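You operate a simulated robot arm through the tools that you are given. There is no shell and no other tool.

You are at the controls of a simulated robot arm. One attempt, no reset.

TASK
Clamp the blue-banded crate to the force on its label.
Fine: latches one and two out first; never 15 N over the label; lock the wheel after; hands out of the gap while the wheel turns; rotor and isolator stay locked.

Only the result counts: the job must be done as asked and must still hold three seconds after the hand-in. Knocking over, shifting, dropping, spilling or breaking anything else fails it.

THE ROBOT
A 6-joint arm with a two-finger gripper, fixed in place. Base frame: the origin is at the foot of the arm, x ahead of it, y to its left, z up. Units: cm, degrees, N and s.
With the tool pointing down near the work surface it reaches from about 38 to 86 cm from the base axis. Its first joint turns from -166.0 to 166.0 degrees. Payload 2.45 kg.
Tool frame: the origin (TCP) lies between the finger pads and is the grasp point; the fingertips stand 2 cm ahead of it; z points along the fingers, y is the line along which they close. The gripper opens to 14 cm. The gripper's body begins 16.8 cm behind the TCP.
Orientation is that of the tool frame in the base frame, as [roll, pitch, yaw] about the fixed x, y, z axes, in that order (R = Rz(yaw) Ry(pitch) Rx(roll)). With the fingers straight down and closing along the base's y, the tool's x points along the base's -x, its y along +y and its z along -z.

THE INTERFACE
- The arm moves only by the tool nudge_tool. Its argument "commands" is a list of rows, each an object (a shift or turn left out is 0, a gripper value left out holds the last) with "fingers": the closure, from 0 (fully open) to 1 (shut); "travel": the shift along the base's x, y, z in cm, a list of three; "rot": the turn, a rotation vector about the base's x, y, z in degrees, a list of three. In form: [{"fingers": fingers, "travel": [tx, ty, tz], "rot": [wx, wy, wz]}, ...]. A call has 1 to 20 rows; each row shifts and turns the commanded pose from where the row before left it. Rows are played at 5 a second. More than 5 cm and 8.6 degrees between two rows, or a gripper value outside its range, and nothing of the call is played. Where a pose cannot be reached the arm comes as near as it can. A force on the tool above 50 N (or 10 N above the force at the start of the call, whichever is more), or a blocked arm, ends the call early, and 0.2 s more pass. Each finger travels about 4.5 cm/s and halts on what it meets, pressing with about 43 N; the grip force reading is that of the motor and also rises with nothing between the fingers. The clock runs only during rows and for 0.2 s after the last one: add rows that do not move to give the fingers time. The reply holds the time, the measured pose of the TCP, the force on the tool along the base axes, the opening and the grip force, in the units named above and with some noise, with the torque about the TCP (base axes, N m) and any sound that the robot's microphone picked up.
- Cameras (640 x 400 px; columns grow to the right, rows downward): "scene" is fixed at [5.01, 50.01, 138.43]; the picture's right is [-0.49, -0.87, 0.00], its down [-0.34, 0.19, -0.92] and it looks along [0.80, -0.45, -0.39] (base axes); focal length 356 px, centre (320, 200). "wrist" rides on the gripper at [7.8, 1.1, -20.9] in the tool frame; the picture's right is [-0.14, 0.99, 0.00], its down [-0.92, -0.13, -0.37] and it looks along [-0.37, -0.05, 0.93] (tool axes); focal length 280 px, centre (320, 200). There is no depth. A picture from a camera that has moved, and an enlarged one, comes with that camera's place and axes in the base frame and with its lens.
- snapshot(camera): a new picture of that camera. It takes no simulated time.
- move_column(by): slides the trunk up (or, below 0, down) by that many cm; the arm rides with it, the base frame stays. It gives what a move gives, with no picture.
- close_up(camera, box): a new picture of the part [left, top, right, bottom] of that camera's present view, enlarged. It takes no simulated time.
- finish_job(): hands the job in; it is judged then, once.

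Nothing tells you positions but the pictures and the camera data. Unless the task says otherwise, let go and move clear before handing in.

The tools are called after "Call:" as a command line: name --argument value ..., lists and objects as JSON in quotes. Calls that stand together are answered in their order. nudge_tool: Moves the arm, as the interface text tells. Its arguments: {"type":"object","properties":{"commands":{"type":"array","items":{"type":"object","properties":{"fingers":{"type":"number"},"travel":{"type":"array","items":{"type":"number"}},"rot":{"type":"array","items":{"type":"number"}}}}}},"required":["commands"]} The other tools are called the same way: move_column (by) slides the trunk up or down; snapshot (camera) takes a picture; close_up (camera, box) takes an enlarged picture of a part of a camera's view; finish_job () hands the job in.

At the start:

```text
t: 0.0
position: [42.36, 25.71, 121.95]
orientation: [-180.0, 0.0, 180.0]
ft_force: [-0.5, -0.4, -0.6]
moment: [-0.04, 0.02, 0.0]
grip_width: 14.02
grasp_force: 0.0
trunk travel left (down, up): [-10.0, 13.0]
```

scene: 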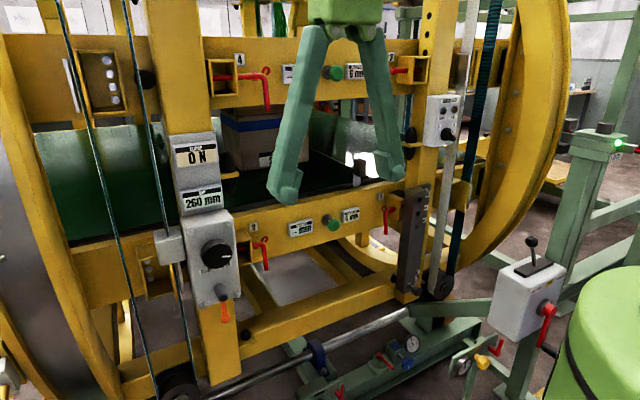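
wrist: 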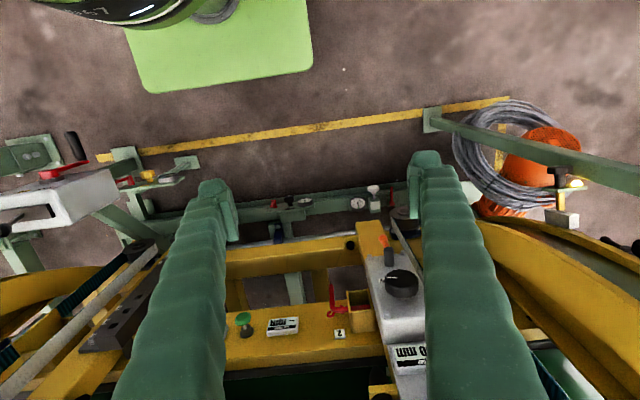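

I see a yellow rotor frame with a clamp gap, red latch pins, a display reading "0 N / 260 mm" and a black knob with an orange lever on a grey control box. I will look closer at every part before moving.

Call:
close_up --camera "scene" --box '[140, 120, 280, 340]'

Call:
close_up --camera "scene" --box '[190, 30, 350, 130]'

Call:
close_up --camera "scene" --box '[220, 180, 420, 305]'

Call:
close_up --camera "scene" --box '[340, 30, 500, 130]'

Call:
close_up --camera "scene" --box '[400, 80, 480, 160]'

Call:
close_up --camera "scene" --box '[440, 220, 600, 380]'

Call:
close_up --camera "scene" --box '[260, 310, 460, 400]'

Call:
close_up --camera "wrist" --box '[220, 180, 440, 400]'

```text
1.82 times, centred on (210, 230) of scene
camera zoom: at [5.01, 50.01, 138.43], right [-0.49, -0.87, 0.0], down [-0.34, 0.19, -0.92], along [0.8, -0.45, -0.39], focal length 647 px, centre (520, 146)
```

zoom: 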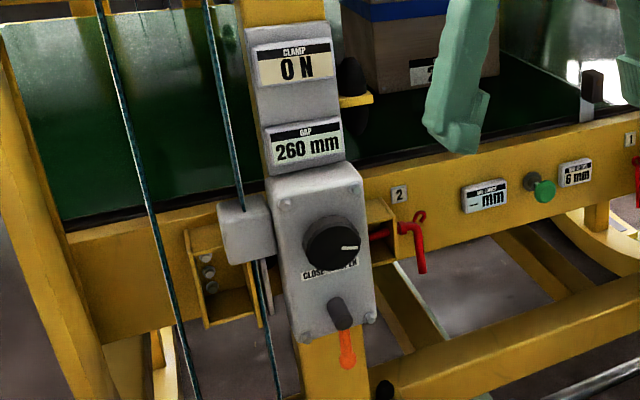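

```text
4.00 times, centred on (270, 80) of scene
camera zoom: at [5.01, 50.01, 138.43], right [-0.49, -0.87, 0.0], down [-0.34, 0.19, -0.92], along [0.8, -0.45, -0.39], focal length 1423 px, centre (520, 680)
```

zoom: 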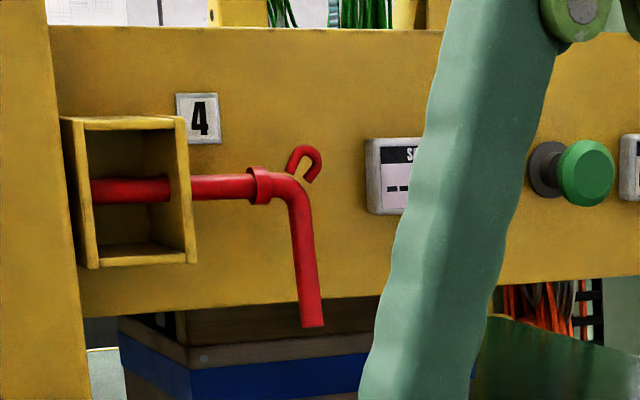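

```text
3.20 times, centred on (320, 242) of scene
camera zoom: at [5.01, 50.01, 138.43], right [-0.49, -0.87, 0.0], down [-0.34, 0.19, -0.92], along [0.8, -0.45, -0.39], focal length 1139 px, centre (320, 64)
```

zoom: 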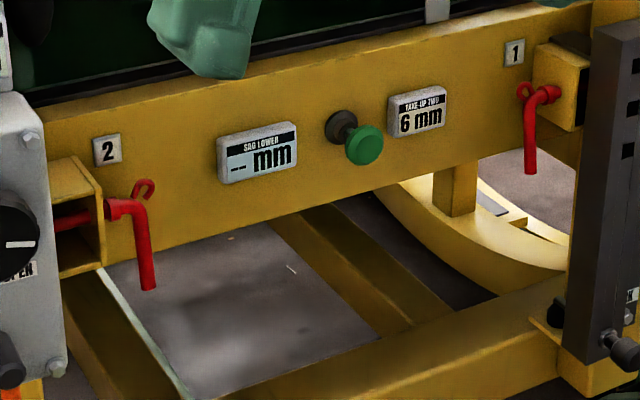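

```text
4.00 times, centred on (420, 80) of scene
camera zoom: at [5.01, 50.01, 138.43], right [-0.49, -0.87, 0.0], down [-0.34, 0.19, -0.92], along [0.8, -0.45, -0.39], focal length 1423 px, centre (-80, 680)
```

zoom: 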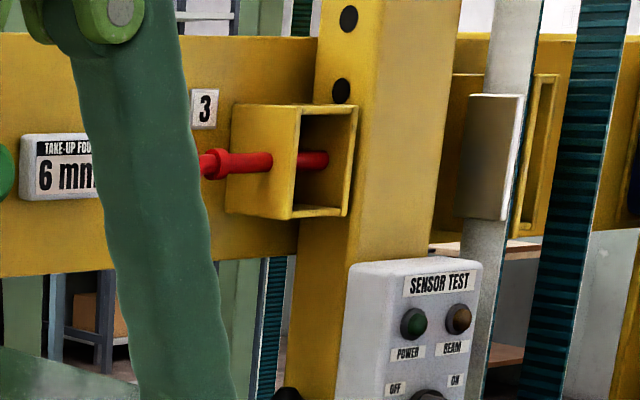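

```text
5.00 times, centred on (440, 120) of scene
camera zoom: at [5.01, 50.01, 138.43], right [-0.49, -0.87, 0.0], down [-0.34, 0.19, -0.92], along [0.8, -0.45, -0.39], focal length 1779 px, centre (-280, 600)
```

zoom: 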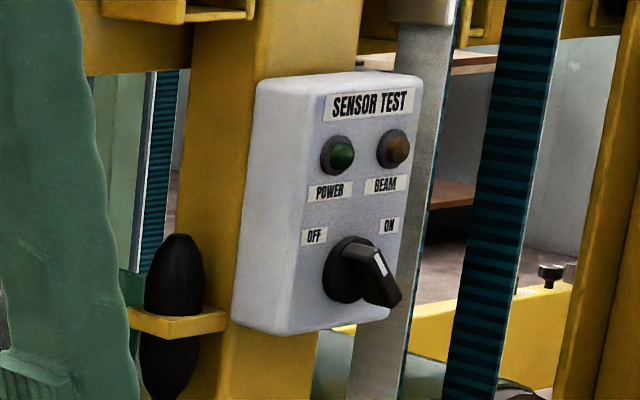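

```text
2.50 times, centred on (520, 300) of scene
camera zoom: at [5.01, 50.01, 138.43], right [-0.49, -0.87, 0.0], down [-0.34, 0.19, -0.92], along [0.8, -0.45, -0.39], focal length 890 px, centre (-180, -50)
```

zoom: 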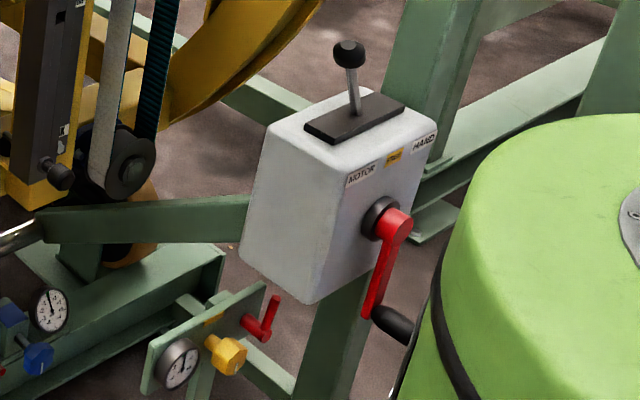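

```text
3.20 times, centred on (360, 355) of scene
camera zoom: at [5.01, 50.01, 138.43], right [-0.49, -0.87, 0.0], down [-0.34, 0.19, -0.92], along [0.8, -0.45, -0.39], focal length 1139 px, centre (192, -296)
```

zoom: 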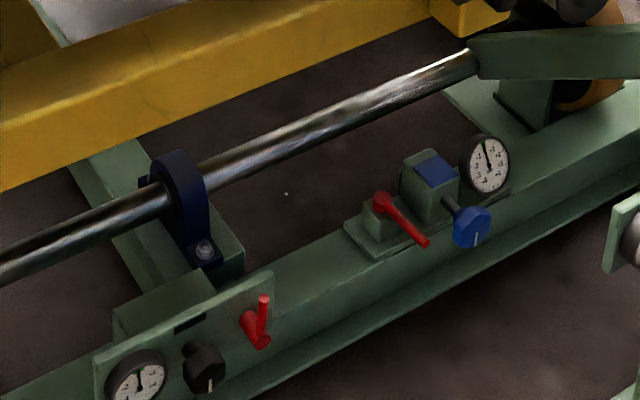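

```text
1.82 times, centred on (330, 290) of wrist
camera zoom: at [34.57, 26.88, 142.78], right [0.14, 0.99, 0.0], down [0.92, -0.13, 0.37], along [0.37, -0.05, -0.93], focal length 510 px, centre (302, 36)
```

zoom: 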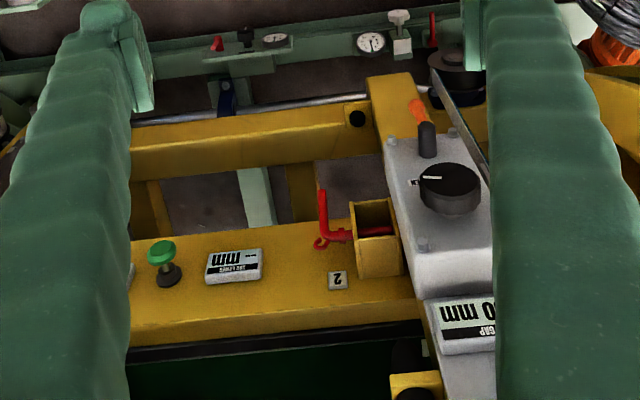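

The crate with a blue band sits on the dark belt behind the left finger, and its label is partly in view. I look at it more closely, and at other details.

Call:
close_up --camera "scene" --box '[205, 90, 325, 180]'

Call:
close_up --camera "scene" --box '[180, 200, 260, 330]'

Call:
close_up --camera "scene" --box '[40, 30, 220, 130]'

Call:
close_up --camera "scene" --box '[370, 170, 490, 310]'

Call:
close_up --camera "scene" --box '[540, 90, 640, 190]'

Call:
close_up --camera "scene" --box '[0, 200, 200, 400]'

Call:
close_up --camera "wrist" --box '[0, 110, 200, 260]'

Call:
close_up --camera "wrist" --box '[440, 80, 640, 260]'

```text
4.44 times, centred on (265, 135) of scene
camera zoom: at [5.01, 50.01, 138.43], right [-0.49, -0.87, 0.0], down [-0.34, 0.19, -0.92], along [0.8, -0.45, -0.39], focal length 1581 px, centre (564, 489)
```

zoom: 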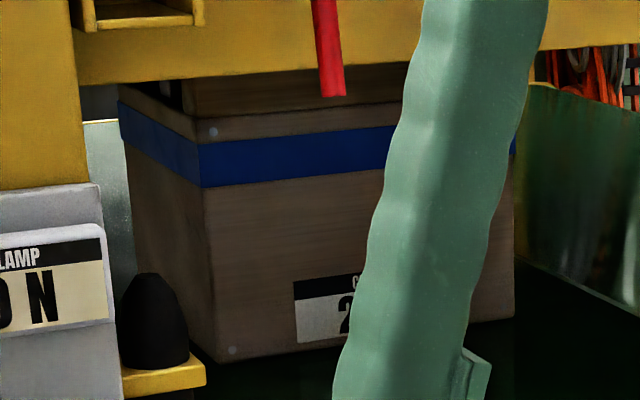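

```text
3.08 times, centred on (220, 265) of scene
camera zoom: at [5.01, 50.01, 138.43], right [-0.49, -0.87, 0.0], down [-0.34, 0.19, -0.92], along [0.8, -0.45, -0.39], focal length 1095 px, centre (628, 0)
```

zoom: 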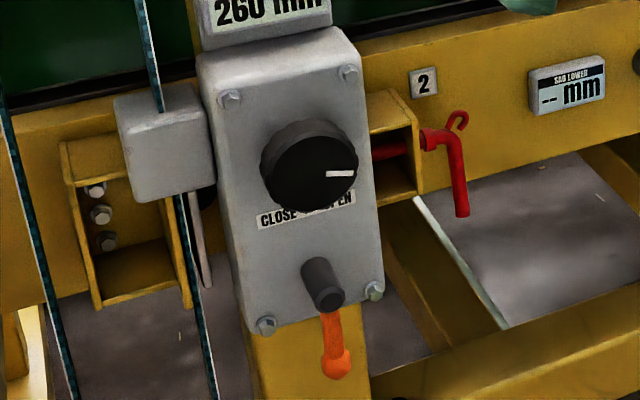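

```text
3.56 times, centred on (130, 80) of scene
camera zoom: at [5.01, 50.01, 138.43], right [-0.49, -0.87, 0.0], down [-0.34, 0.19, -0.92], along [0.8, -0.45, -0.39], focal length 1265 px, centre (996, 627)
```

zoom: 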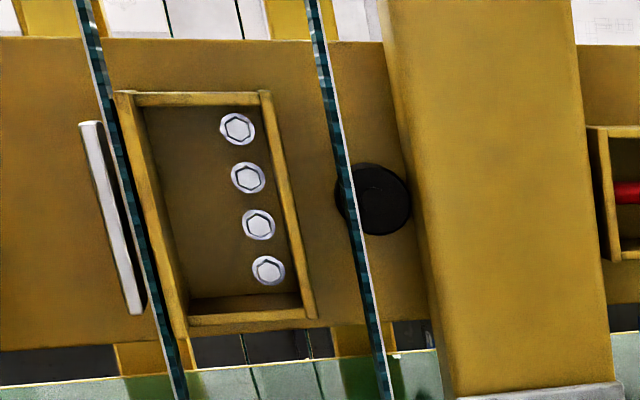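

```text
2.86 times, centred on (430, 240) of scene
camera zoom: at [5.01, 50.01, 138.43], right [-0.49, -0.87, 0.0], down [-0.34, 0.19, -0.92], along [0.8, -0.45, -0.39], focal length 1017 px, centre (6, 86)
```

zoom: 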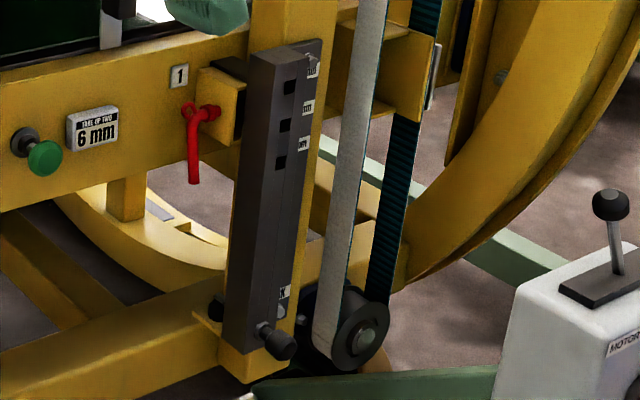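

```text
4.00 times, centred on (590, 140) of scene
camera zoom: at [5.01, 50.01, 138.43], right [-0.49, -0.87, 0.0], down [-0.34, 0.19, -0.92], along [0.8, -0.45, -0.39], focal length 1423 px, centre (-760, 440)
```

zoom: 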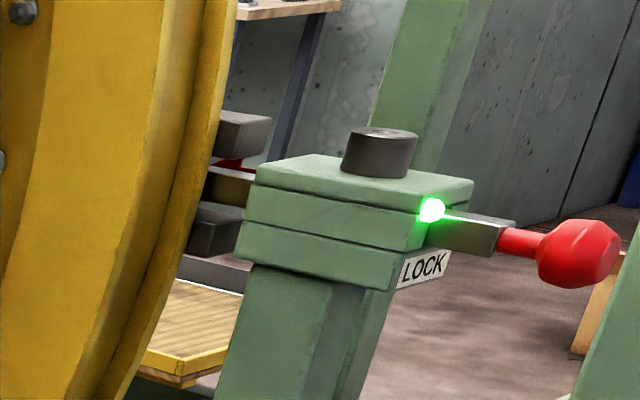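

```text
2.00 times, centred on (100, 300) of scene
camera zoom: at [5.01, 50.01, 138.43], right [-0.49, -0.87, 0.0], down [-0.34, 0.19, -0.92], along [0.8, -0.45, -0.39], focal length 712 px, centre (760, 0)
```

zoom: 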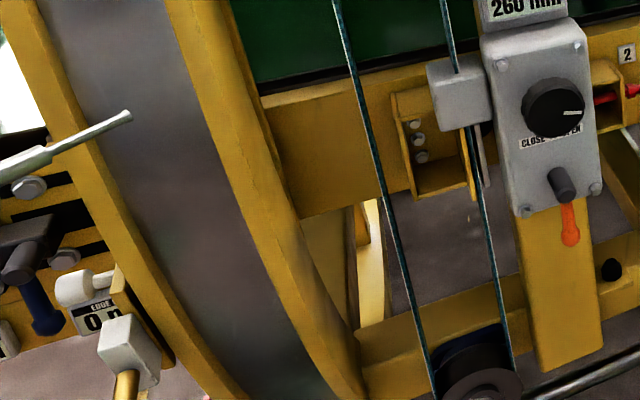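

```text
2.67 times, centred on (100, 185) of wrist
camera zoom: at [34.57, 26.88, 142.78], right [0.14, 0.99, 0.0], down [0.92, -0.13, 0.37], along [0.37, -0.05, -0.93], focal length 748 px, centre (907, 240)
```

zoom: 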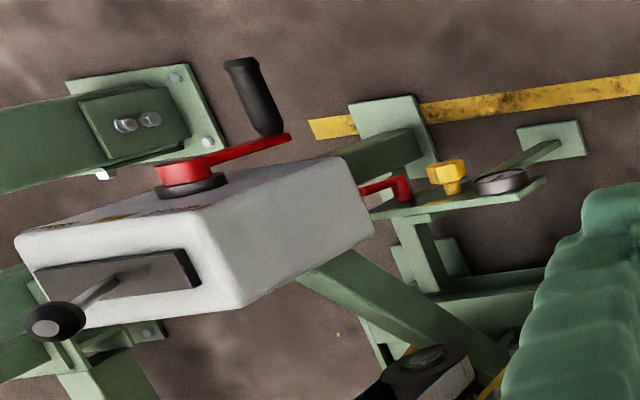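

```text
2.22 times, centred on (540, 170) of wrist
camera zoom: at [34.57, 26.88, 142.78], right [0.14, 0.99, 0.0], down [0.92, -0.13, 0.37], along [0.37, -0.05, -0.93], focal length 623 px, centre (-169, 267)
```

zoom: 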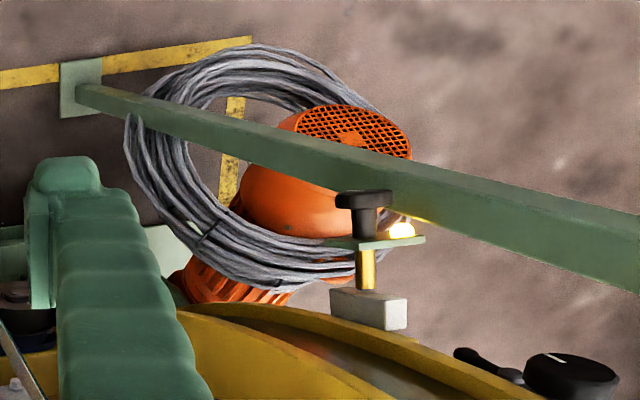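

The black CLOSE/OPEN knob triangulates to about (71, 37, 99) with an orange lock under it. Latch 2 is near (88, 23, 88) and latch 1 near (87, -21, 90). I'll tilt the tool forward in free space to survey with the wrist camera.

Call:
nudge_tool --commands '[{"travel": [1.8, -1.6, 0], "rot": [0, -8, 0]}, {"travel": [1.8, -1.6, 0], "rot": [0, -8, 0]}, {"travel": [1.8, -1.6, 0], "rot": [0, -8, 0]}, {"travel": [1.8, -1.6, 0], "rot": [0, -8, 0]}, {"travel": [1.8, -1.6, 0], "rot": [0, -8, 0]}, {"travel": [1.8, -1.6, 0], "rot": [0, -8, 0]}]'

Call:
snapshot --camera "scene"

Call:
snapshot --camera "wrist"

```text
t: 1.4
position: [53.14, 16.15, 121.89]
orientation: [179.9, 47.8, 179.8]
ft_force: [-0.6, 0.4, 0.5]
moment: [-0.02, 0.01, 0.01]
grip_width: 13.99
grasp_force: 0.0
trunk travel left (down, up): [-10.0, 13.0]
```

```text
taken
```

scene: 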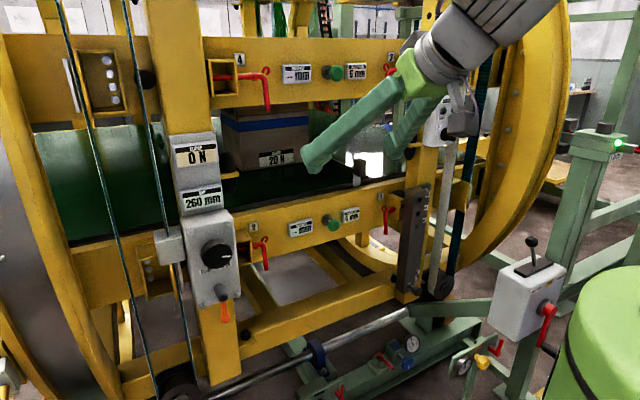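

```text
taken
camera wrist: at [32.46, 17.27, 130.11], right [0.09, 0.99, 0.1], down [0.34, -0.13, 0.93], along [0.93, -0.05, -0.35], focal length 280 px, centre (320, 200)
```

wrist: 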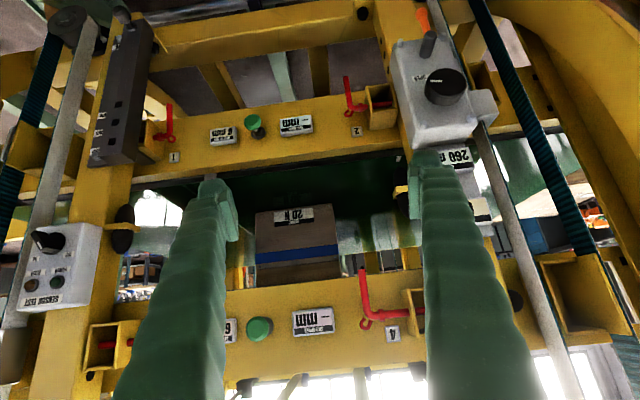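

The crate's label is now visible. I zoom on it and the other parts from both views.

Call:
close_up --camera "scene" --box '[200, 90, 340, 180]'

Call:
close_up --camera "wrist" --box '[240, 190, 350, 290]'

Call:
close_up --camera "wrist" --box '[320, 60, 500, 180]'

Call:
close_up --camera "wrist" --box '[80, 70, 340, 200]'

Call:
close_up --camera "scene" --box '[200, 170, 420, 300]'

```text
4.44 times, centred on (270, 135) of scene
camera zoom: at [5.01, 50.01, 138.43], right [-0.49, -0.87, 0.0], down [-0.34, 0.19, -0.92], along [0.8, -0.45, -0.39], focal length 1581 px, centre (542, 489)
```

zoom: 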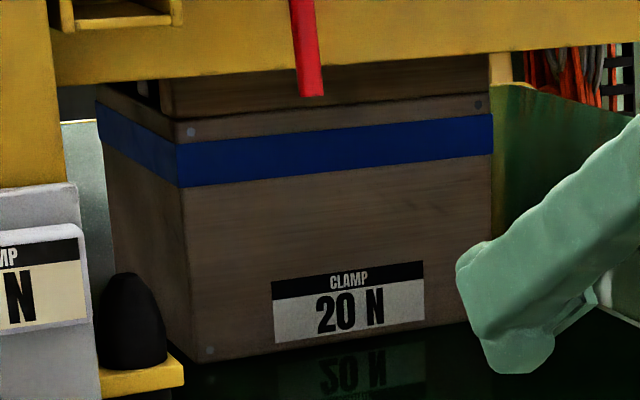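

```text
4.00 times, centred on (295, 240) of wrist
camera zoom: at [32.46, 17.27, 130.11], right [0.09, 0.99, 0.1], down [0.34, -0.13, 0.93], along [0.93, -0.05, -0.35], focal length 1122 px, centre (420, 40)
```

zoom: 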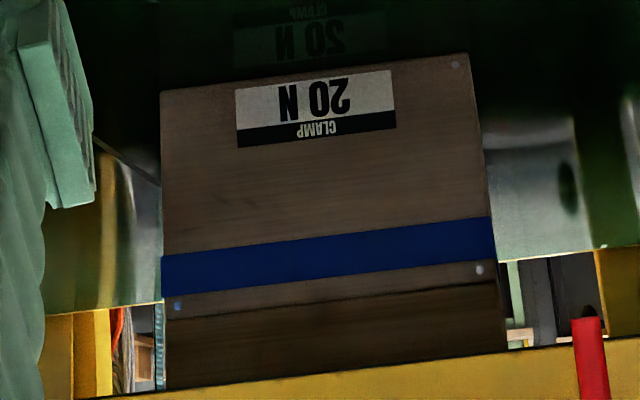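

```text
3.33 times, centred on (410, 120) of wrist
camera zoom: at [32.46, 17.27, 130.11], right [0.09, 0.99, 0.1], down [0.34, -0.13, 0.93], along [0.93, -0.05, -0.35], focal length 935 px, centre (20, 467)
```

zoom: 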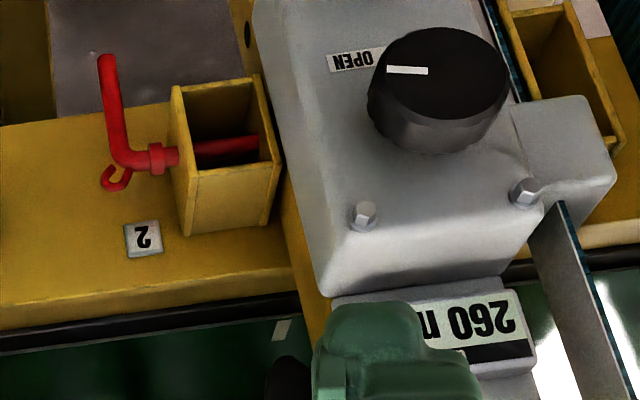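

```text
2.46 times, centred on (210, 135) of wrist
camera zoom: at [32.46, 17.27, 130.11], right [0.09, 0.99, 0.1], down [0.34, -0.13, 0.93], along [0.93, -0.05, -0.35], focal length 690 px, centre (591, 360)
```

zoom: 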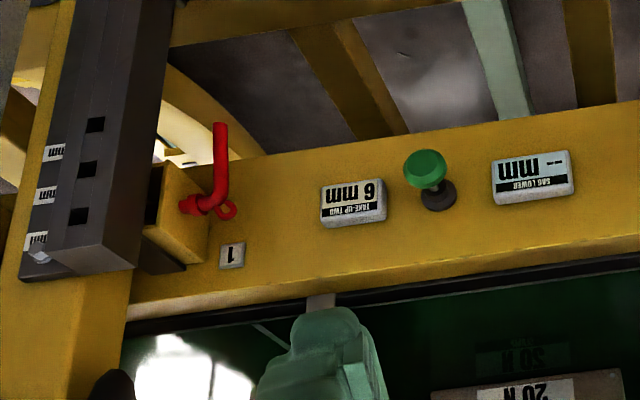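

```text
2.91 times, centred on (310, 235) of scene
camera zoom: at [5.01, 50.01, 138.43], right [-0.49, -0.87, 0.0], down [-0.34, 0.19, -0.92], along [0.8, -0.45, -0.39], focal length 1035 px, centre (349, 98)
```

zoom: 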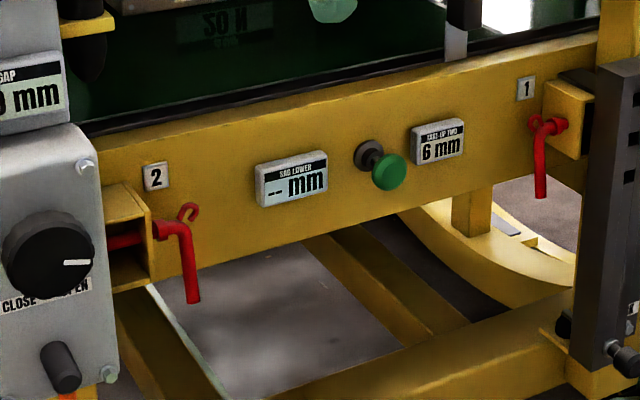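

The blue-banded crate's label says CLAMP 20 N, and the gap shows 260 mm. I level the tool further and go down in front of the lower beam for better views.

Call:
nudge_tool --commands '[{"travel": [1, 0, -3], "rot": [0, -7, 0], "fingers": 0.4}, {"travel": [1, 0, -3], "rot": [0, -7, 0]}, {"travel": [1, 0, -3], "rot": [0, -7, 0]}, {"travel": [1, 0, -3], "rot": [0, -7, 0]}, {"travel": [0, 0, -3], "rot": [0, -7, 0]}, {"travel": [0, 0, -3], "rot": [0, -7, 0]}, {"travel": [0, 0, -3]}, {}]'

Call:
snapshot --camera "scene"

Call:
snapshot --camera "wrist"

```text
t: 3.2
position: [69.52, 29.96, 117.22]
orientation: [-110.1, 88.8, -110.6]
ft_force: [-0.2, -1.3, 0.2]
moment: [0.01, 0.03, 0.02]
grip_width: 8.42
grasp_force: 0.1
out of reach, approached as far as the arm can: row 1, 2, 3, 4, 5, 6, 7
trunk travel left (down, up): [-10.0, 13.0]
```

```text
taken
```

scene: 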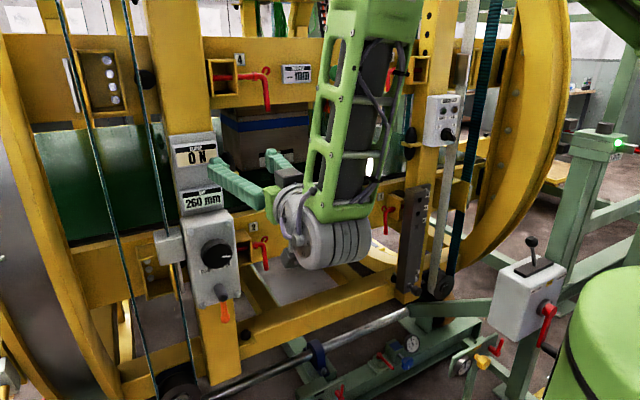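

```text
taken
camera wrist: at [48.57, 31.13, 109.53], right [0.01, 0.99, 0.12], down [-0.36, -0.11, 0.93], along [0.93, -0.05, 0.36], focal length 280 px, centre (320, 200)
```

wrist: 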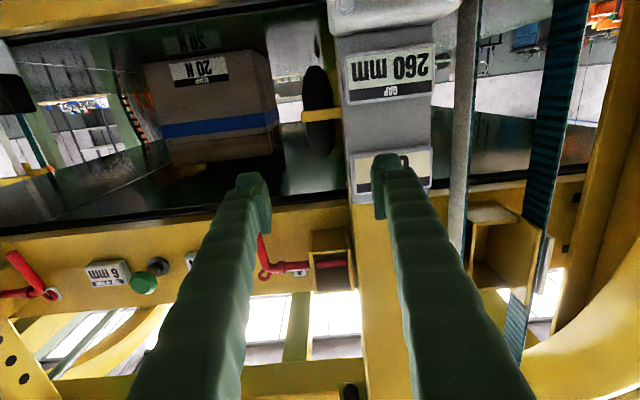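

The arm was pushed to a nearest reachable pose near the display post, so I need larger radius with a level tool. I make a tiny test move to see how the commanded pose is kept.

Call:
nudge_tool --commands '[{"travel": [0.5, -1, 0]}]'

```text
t: 3.6
position: [70.4, 29.63, 117.95]
orientation: [-112.8, 89.5, -113.2]
ft_force: [-0.3, 0.3, -0.4]
moment: [0.0, 0.01, -0.01]
grip_width: 8.38
grasp_force: 0.0
out of reach, approached as far as the arm can: row 1
trunk travel left (down, up): [-10.0, 13.0]
```

The commanded pose is kept, lying too close in. I bring it outward in x so that it becomes reachable, in the open space between the posts.

Call:
nudge_tool --commands '[{"travel": [4, 0, 2]}, {"travel": [4, 0, 2]}, {"travel": [3, 0, 2]}]'

```text
t: 4.1
position: [75.72, 29.81, 120.64]
orientation: [-137.5, 89.5, -137.2]
ft_force: [-15.7, -1.9, 5.2]
moment: [0.14, -0.01, 0.69]
grip_width: 8.33
grasp_force: 0.1
trunk travel left (down, up): [-10.0, 13.0]
stopped in row 2: the force on the tool passed its limit at 77 N (the readings are from after the stop); the commanded pose is now the measured one
```

The finger bumped the display post when the arm shifted; I back off right away in -x/-y from the now measured pose.

Call:
nudge_tool --commands '[{"travel": [-1.5, -0.5, 0]}, {"travel": [-0.5, -2, 0]}]'

Call:
snapshot --camera "scene"

Call:
snapshot --camera "wrist"

```text
t: 4.7
position: [73.98, 27.15, 120.35]
orientation: [-155.5, 89.4, -155.4]
ft_force: [0.1, -0.6, -0.2]
moment: [-0.01, -0.01, 0.0]
grip_width: 8.39
grasp_force: 0.0
trunk travel left (down, up): [-10.0, 13.0]
```

```text
taken
```

scene: 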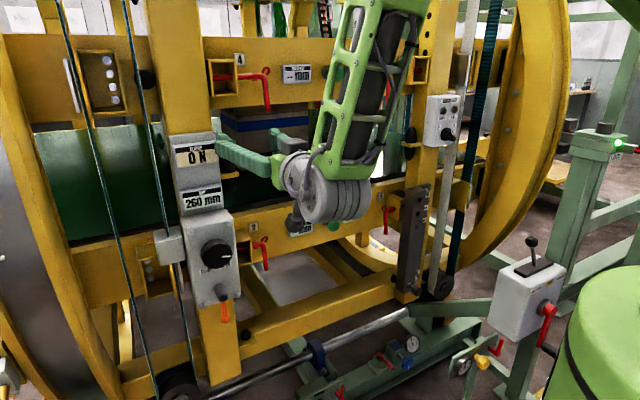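

```text
taken
camera wrist: at [53.11, 28.17, 112.7], right [0.0, 0.99, 0.13], down [-0.36, -0.12, 0.92], along [0.93, -0.05, 0.36], focal length 280 px, centre (320, 200)
```

wrist: 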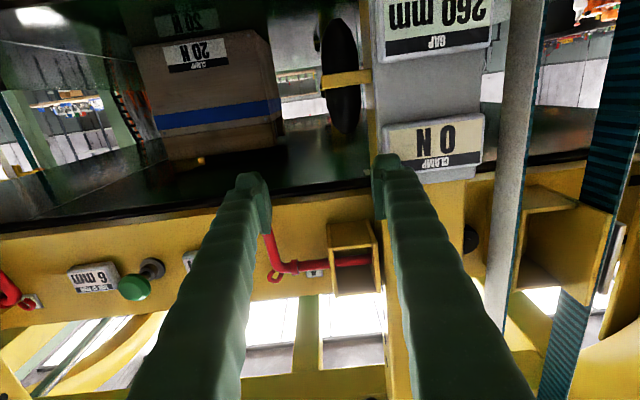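

Nothing appears shifted. I now move toward the middle in front of the lower beam, keeping the radius large enough.

Call:
nudge_tool --commands '[{"travel": [0.75, -2.5, -3]}, {"travel": [0.75, -2.5, -3]}, {"travel": [0.75, -2.5, -3]}, {"travel": [0.75, -2.5, -3]}]'

Call:
snapshot --camera "scene"

Call:
snapshot --camera "wrist"

```text
t: 5.8
position: [81.06, 22.2, 113.27]
orientation: [-106.4, 88.2, -106.7]
ft_force: [-2.0, -5.6, -0.1]
moment: [0.05, -0.06, 0.11]
grip_width: 8.03
grasp_force: 0.0
out of reach, approached as far as the arm can: row 1, 2, 3, 4
trunk travel left (down, up): [-10.0, 13.0]
stopped in row 4: the force on the tool passed its limit at 56 N (the readings are from after the stop); the commanded pose is now the measured one
```

```text
taken
```

scene: 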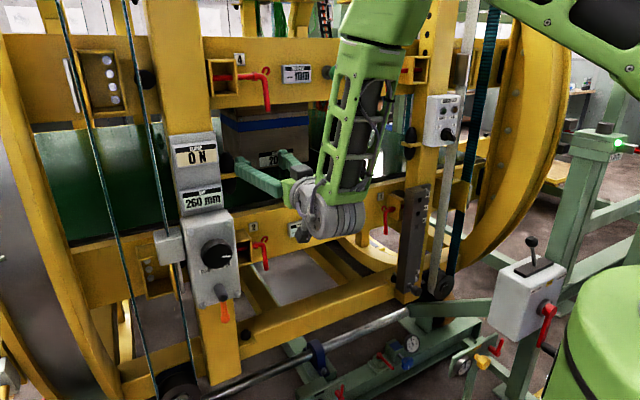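

```text
taken
camera wrist: at [60.26, 23.18, 105.62], right [0.01, 0.99, 0.11], down [-0.36, -0.1, 0.93], along [0.93, -0.05, 0.36], focal length 280 px, centre (320, 200)
```

wrist: 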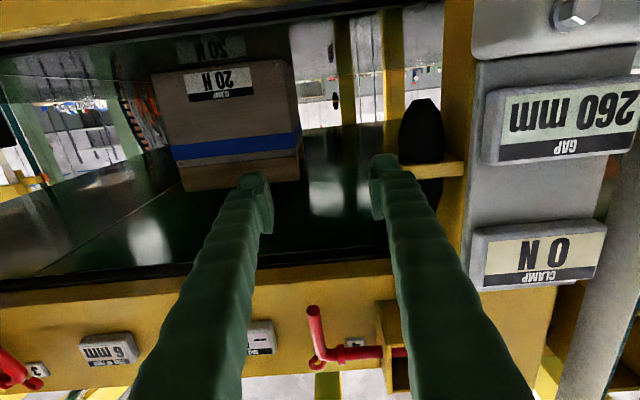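

The arm was again redirected because a level tool here is too close in for reach, and the finger touched something near the rubber bumper bracket. I zoom in to see the contact before backing off.

Call:
close_up --camera "scene" --box '[200, 120, 320, 220]'

Call:
close_up --camera "wrist" --box '[340, 80, 480, 220]'

```text
4.00 times, centred on (260, 170) of scene
camera zoom: at [5.01, 50.01, 138.43], right [-0.49, -0.87, 0.0], down [-0.34, 0.19, -0.92], along [0.8, -0.45, -0.39], focal length 1423 px, centre (560, 320)
```

zoom: 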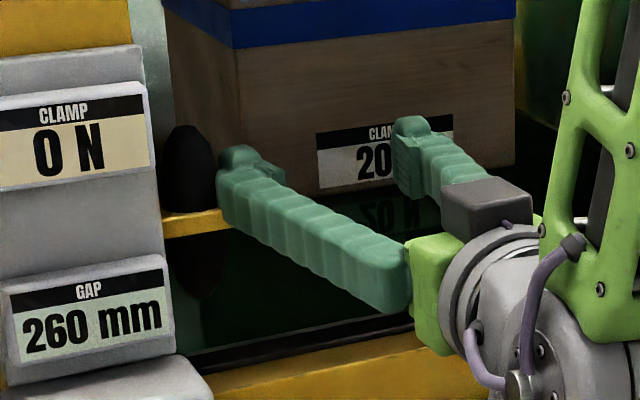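

```text
2.86 times, centred on (410, 150) of wrist
camera zoom: at [60.26, 23.18, 105.62], right [0.01, 0.99, 0.11], down [-0.36, -0.1, 0.93], along [0.93, -0.05, 0.36], focal length 801 px, centre (63, 343)
```

zoom: 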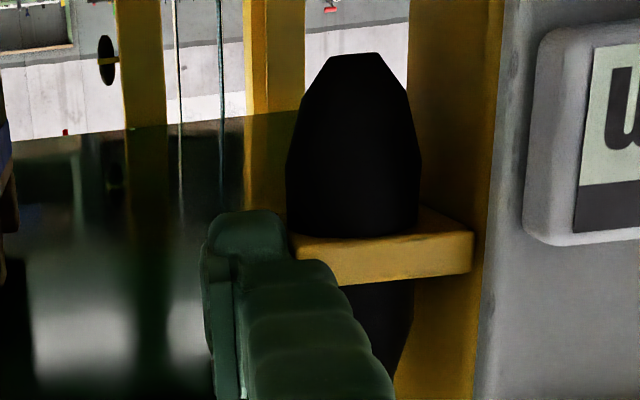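

The +y finger rests against the side of the bumper bracket. I move away in -y while tilting the tool back down somewhat, which also gives reach margin.

Call:
nudge_tool --commands '[{"travel": [0, -1.5, 0], "rot": [0, 4, 0]}, {"travel": [0, -1.5, 0], "rot": [0, 6, 0]}, {"travel": [-0.5, -1.5, 0], "rot": [0, 6, 0]}, {"travel": [-1, -1.5, 0], "rot": [0, 6, 0]}]'

```text
t: 6.8
position: [79.52, 16.39, 113.64]
orientation: [-175.8, 67.6, -175.6]
ft_force: [-1.0, -0.5, -0.7]
moment: [0.0, 0.02, -0.01]
grip_width: 8.38
grasp_force: 0.0
trunk travel left (down, up): [-10.0, 13.0]
```

I'm clear now, with a 22° downward tilt. Lowering the trunk should make the level-tool poses easier to reach, so I slide it down 10 cm, which lowers the tool to z≈103 in free space.

Call:
nudge_tool --commands '[{"travel": [-2, 0, 0]}]'

Call:
move_column --by -10

Call:
snapshot --camera "scene"

Call:
snapshot --camera "wrist"

```text
t: 7.2
position: [77.42, 16.4, 113.7]
orientation: [-175.7, 67.6, -175.6]
ft_force: [0.3, 0.0, -0.6]
moment: [-0.01, 0.02, 0.0]
grip_width: 8.38
grasp_force: 0.1
trunk travel left (down, up): [-10.0, 13.0]
```

```text
t: 8.5
position: [77.42, 16.43, 103.59]
orientation: [-175.8, 67.6, -175.7]
ft_force: [-0.3, -0.7, -0.7]
moment: [-0.02, 0.03, 0.0]
grip_width: 8.41
grasp_force: 0.1
trunk travel left (down, up): [0.0, 23.0]
```

```text
taken
```

scene: 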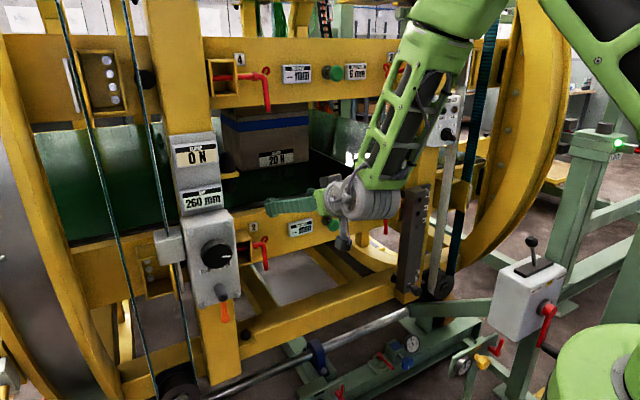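

```text
taken
camera wrist: at [55.19, 17.36, 104.28], right [0.04, 0.99, 0.1], down [0.01, -0.1, 0.99], along [1.0, -0.04, -0.01], focal length 280 px, centre (320, 200)
```

wrist: 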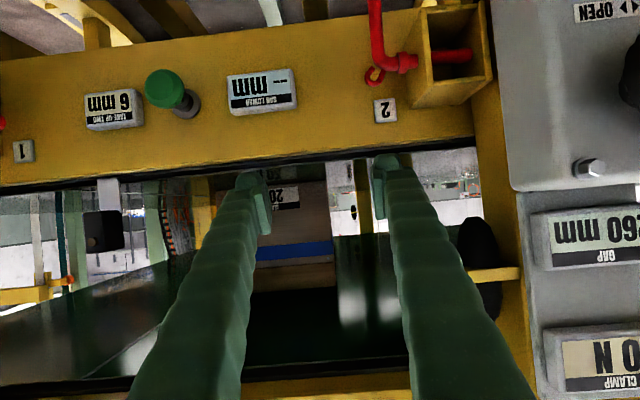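

The wrist camera now looks straight at the beam. I zoom on latch 2, latch 1 and the knob panel to see the details.

Call:
close_up --camera "wrist" --box '[340, 0, 500, 120]'

Call:
close_up --camera "scene" --box '[230, 210, 290, 280]'

Call:
close_up --camera "scene" --box '[190, 220, 250, 330]'

```text
3.33 times, centred on (420, 60) of wrist
camera zoom: at [55.19, 17.36, 104.28], right [0.04, 0.99, 0.1], down [0.01, -0.1, 0.99], along [1.0, -0.04, -0.01], focal length 935 px, centre (-13, 667)
```

zoom: 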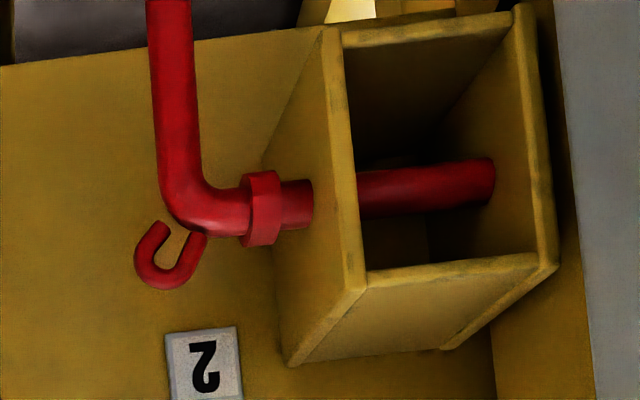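

```text
5.71 times, centred on (260, 245) of scene
camera zoom: at [5.01, 50.01, 138.43], right [-0.49, -0.87, 0.0], down [-0.34, 0.19, -0.92], along [0.8, -0.45, -0.39], focal length 2033 px, centre (663, -57)
```

zoom: 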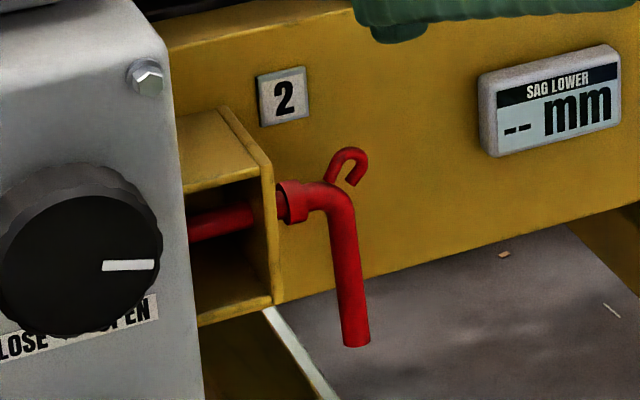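

```text
3.64 times, centred on (220, 275) of scene
camera zoom: at [5.01, 50.01, 138.43], right [-0.49, -0.87, 0.0], down [-0.34, 0.19, -0.92], along [0.8, -0.45, -0.39], focal length 1294 px, centre (684, -73)
```

zoom: 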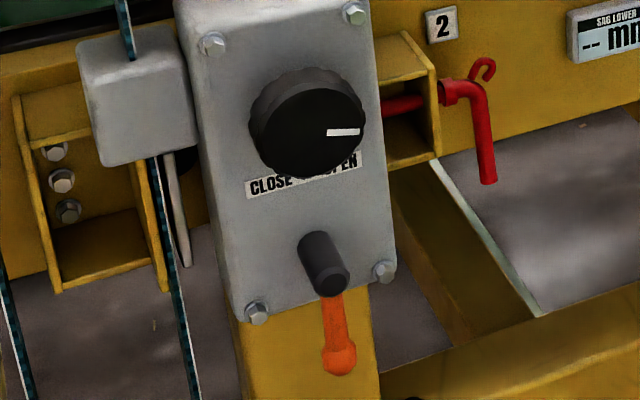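

Latch 2's vertical handle is at about (82.9, 23.5), spanning z 84–91, with the bolt running in +y into its bracket and the beam face at x≈86.5. I move in front of that handle with a narrower opening.

Call:
nudge_tool --commands '[{"travel": [-0.4, 1.7, -4.4], "rot": [1.6, 0, -0.4], "fingers": 0.643}, {"travel": [-0.3, 1.8, -4.4], "rot": [0, -3, 0]}, {"travel": [-0.3, 1.8, -4.4], "rot": [0, -3, 0]}, {"travel": [-0.3, 1.8, -4.4], "rot": [0, -3, 0]}, {}]'

Call:
snapshot --camera "wrist"

Call:
snapshot --camera "scene"

```text
t: 9.3
position: [78.12, 23.39, 92.17]
orientation: [-175.2, 73.2, -176.8]
ft_force: [-45.0, -17.4, 8.6]
moment: [-0.07, -0.79, 1.15]
grip_width: 3.77
grasp_force: 0.0
out of reach, approached as far as the arm can: row 2, 3, 4
trunk travel left (down, up): [0.0, 23.0]
stopped in row 4: the force on the tool passed its limit at 106 N (the readings are from after the stop); the commanded pose is now the measured one
```

```text
taken
camera wrist: at [55.97, 25.02, 90.6], right [0.06, 0.99, 0.11], down [-0.09, -0.1, 0.99], along [0.99, -0.07, 0.08], focal length 280 px, centre (320, 200)
```

wrist: 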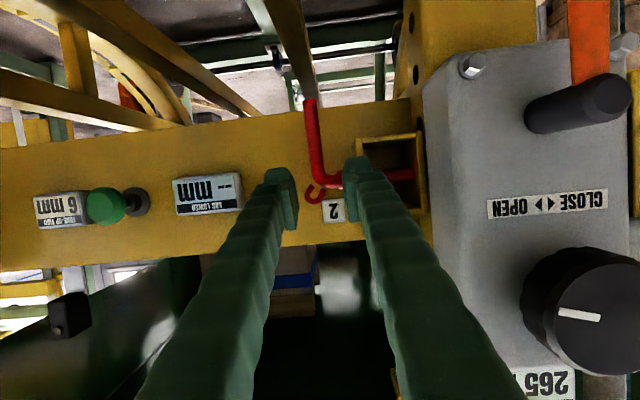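

```text
taken
```

scene: 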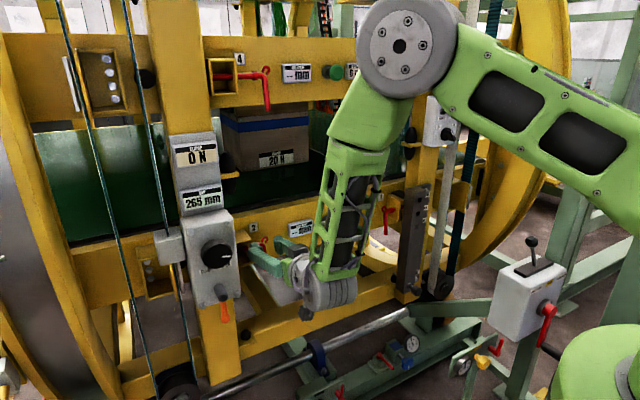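

The arm was again diverted at minimum radius, and a finger presses the latch bracket's front edge; the gap reads 265 mm now. I check the knob and display closely before relieving the contact.

Call:
close_up --camera "scene" --box '[170, 130, 310, 330]'

Call:
close_up --camera "wrist" --box '[240, 80, 440, 240]'

Call:
close_up --camera "wrist" --box '[420, 0, 640, 400]'

```text
2.00 times, centred on (240, 230) of scene
camera zoom: at [5.01, 50.01, 138.43], right [-0.49, -0.87, 0.0], down [-0.34, 0.19, -0.92], along [0.8, -0.45, -0.39], focal length 712 px, centre (480, 140)
```

zoom: 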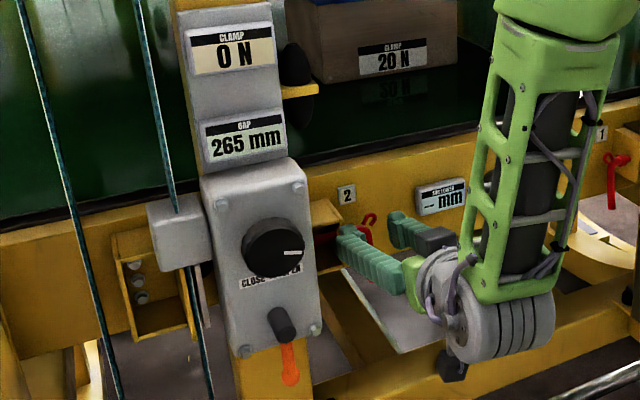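

```text
2.50 times, centred on (340, 160) of wrist
camera zoom: at [55.97, 25.02, 90.6], right [0.06, 0.99, 0.11], down [-0.09, -0.1, 0.99], along [0.99, -0.07, 0.08], focal length 701 px, centre (270, 300)
```

zoom: 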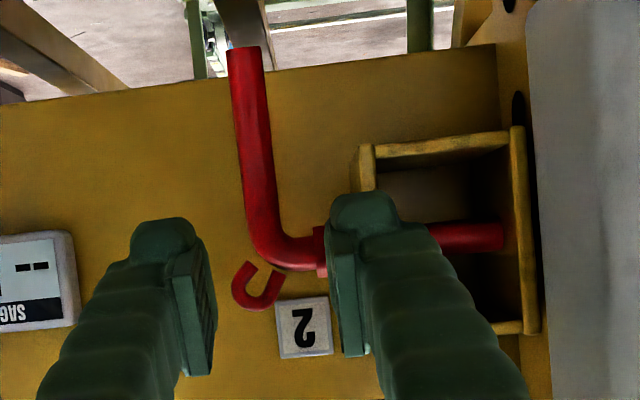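

```text
1.00 times, centred on (530, 200) of wrist (not enlarged: the box is as wide or as high as the picture)
camera zoom: at [55.97, 25.02, 90.6], right [0.06, 0.99, 0.11], down [-0.09, -0.1, 0.99], along [0.99, -0.07, 0.08], focal length 280 px, centre (110, 200)
```

zoom: 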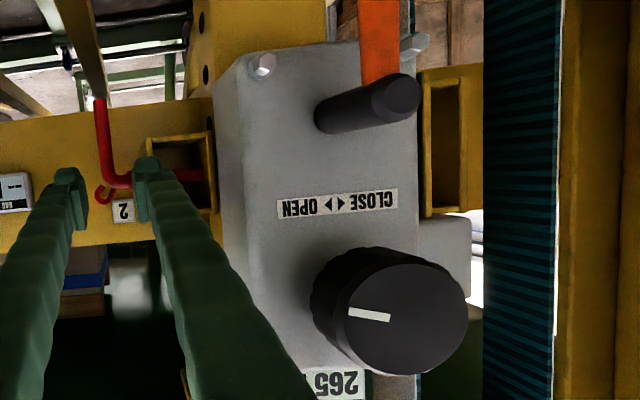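

The knob pointer looks the same; the finger presses the bracket edge. I relieve it by backing up and away while tilting the tool down, which stays within reach.

Call:
nudge_tool --commands '[{"travel": [-0.7, -1, 1], "rot": [0, 6, 0]}, {"travel": [-1, -1, 1.5], "rot": [0, 7, 0]}, {"travel": [-1, -1, 1.5], "rot": [0, 7, 0]}]'

Call:
close_up --camera "scene" --box '[170, 130, 310, 330]'

```text
t: 10.1
position: [76.04, 20.79, 96.16]
orientation: [-177.5, 53.4, -178.4]
ft_force: [-0.1, 0.7, 0.0]
moment: [0.01, 0.01, 0.02]
grip_width: 5.01
grasp_force: 0.1
trunk travel left (down, up): [0.0, 23.0]
```

```text
2.00 times, centred on (240, 230) of scene
camera zoom: at [5.01, 50.01, 138.43], right [-0.49, -0.87, 0.0], down [-0.34, 0.19, -0.92], along [0.8, -0.45, -0.39], focal length 712 px, centre (480, 140)
```

zoom: 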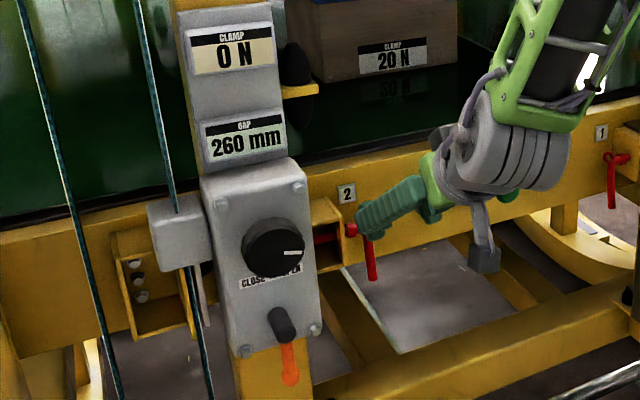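

The gap is back at 260 mm, so that was just elastic and the contact is gone. With a downward tilt the reach is fine; I go to a pre-grasp point before latch 2's handle and look.

Call:
nudge_tool --commands '[{"travel": [0.5, 0.3, -2.3], "rot": [0, 3, 0], "fingers": 0.785}, {"travel": [0.5, 0.4, -2.3]}, {}]'

Call:
snapshot --camera "wrist"

Call:
close_up --camera "scene" --box '[220, 190, 320, 290]'

```text
t: 10.9
position: [77.15, 21.56, 91.56]
orientation: [-177.6, 50.3, -178.6]
ft_force: [-0.1, -0.5, 0.4]
moment: [-0.03, -0.01, -0.01]
grip_width: 2.98
grasp_force: 0.1
trunk travel left (down, up): [0.0, 23.0]
```

```text
taken
camera wrist: at [56.11, 23.03, 98.77], right [0.1, 0.99, 0.08], down [0.3, -0.1, 0.95], along [0.95, -0.07, -0.31], focal length 280 px, centre (320, 200)
```

wrist: 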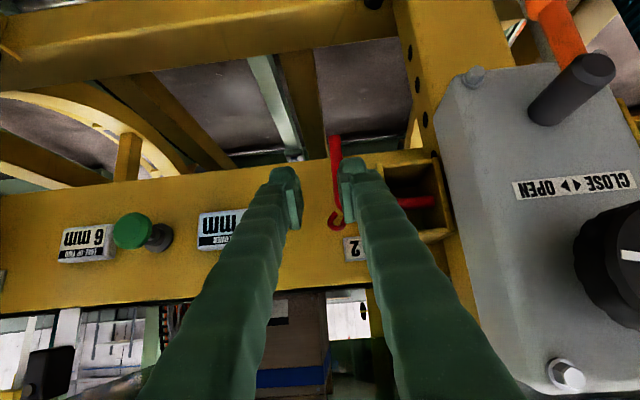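

```text
4.00 times, centred on (270, 240) of scene
camera zoom: at [5.01, 50.01, 138.43], right [-0.49, -0.87, 0.0], down [-0.34, 0.19, -0.92], along [0.8, -0.45, -0.39], focal length 1423 px, centre (520, 40)
```

zoom: 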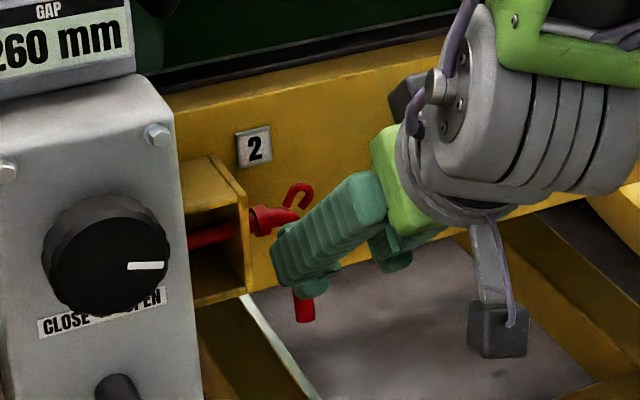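

Call:
close_up --camera "wrist" --box '[260, 100, 460, 250]'

```text
2.67 times, centred on (360, 175) of wrist
camera zoom: at [56.11, 23.03, 98.77], right [0.1, 0.99, 0.08], down [0.3, -0.1, 0.95], along [0.95, -0.07, -0.31], focal length 748 px, centre (213, 267)
```

zoom: 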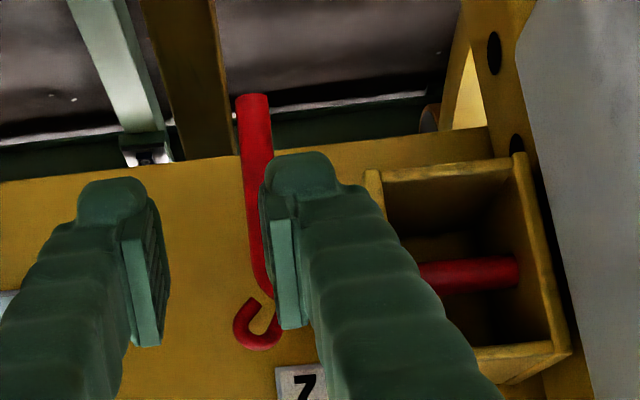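

The handle is at y≈23.2 between the fingers' lines. I line up and move forward-down so the fingers straddle the handle.

Call:
nudge_tool --commands '[{"travel": [0, 1.44, -1.4]}, {"travel": [2.0, 0, -1.5]}, {"travel": [2.0, 0, -1.6]}, {"travel": [1.4, 0, -1.5]}, {}]'

Call:
close_up --camera "wrist" --box '[240, 80, 460, 250]'

Call:
close_up --camera "scene" --box '[220, 190, 320, 290]'

```text
t: 11.6
position: [78.57, 23.2, 88.54]
orientation: [-177.4, 50.1, -178.5]
ft_force: [-6.3, -1.0, 2.4]
moment: [0.06, -0.03, 0.2]
grip_width: 2.93
grasp_force: 0.1
trunk travel left (down, up): [0.0, 23.0]
stopped in row 3: the force on the tool passed its limit at 81 N (the readings are from after the stop); the commanded pose is now the measured one
```

```text
2.35 times, centred on (350, 165) of wrist
camera zoom: at [57.62, 24.46, 95.89], right [0.1, 0.99, 0.08], down [0.31, -0.1, 0.95], along [0.95, -0.07, -0.31], focal length 660 px, centre (249, 282)
```

zoom: 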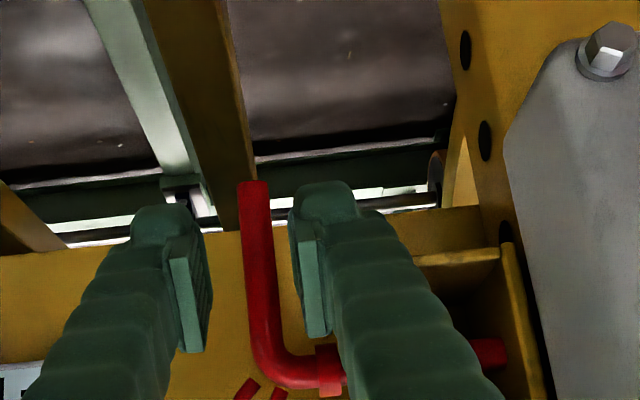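

```text
4.00 times, centred on (270, 240) of scene
camera zoom: at [5.01, 50.01, 138.43], right [-0.49, -0.87, 0.0], down [-0.34, 0.19, -0.92], along [0.8, -0.45, -0.39], focal length 1423 px, centre (520, 40)
```

zoom: 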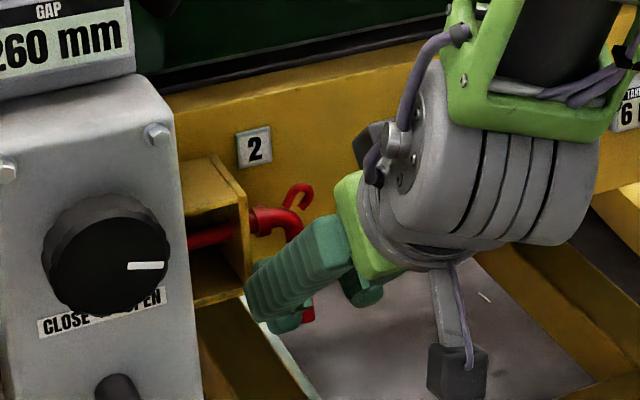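

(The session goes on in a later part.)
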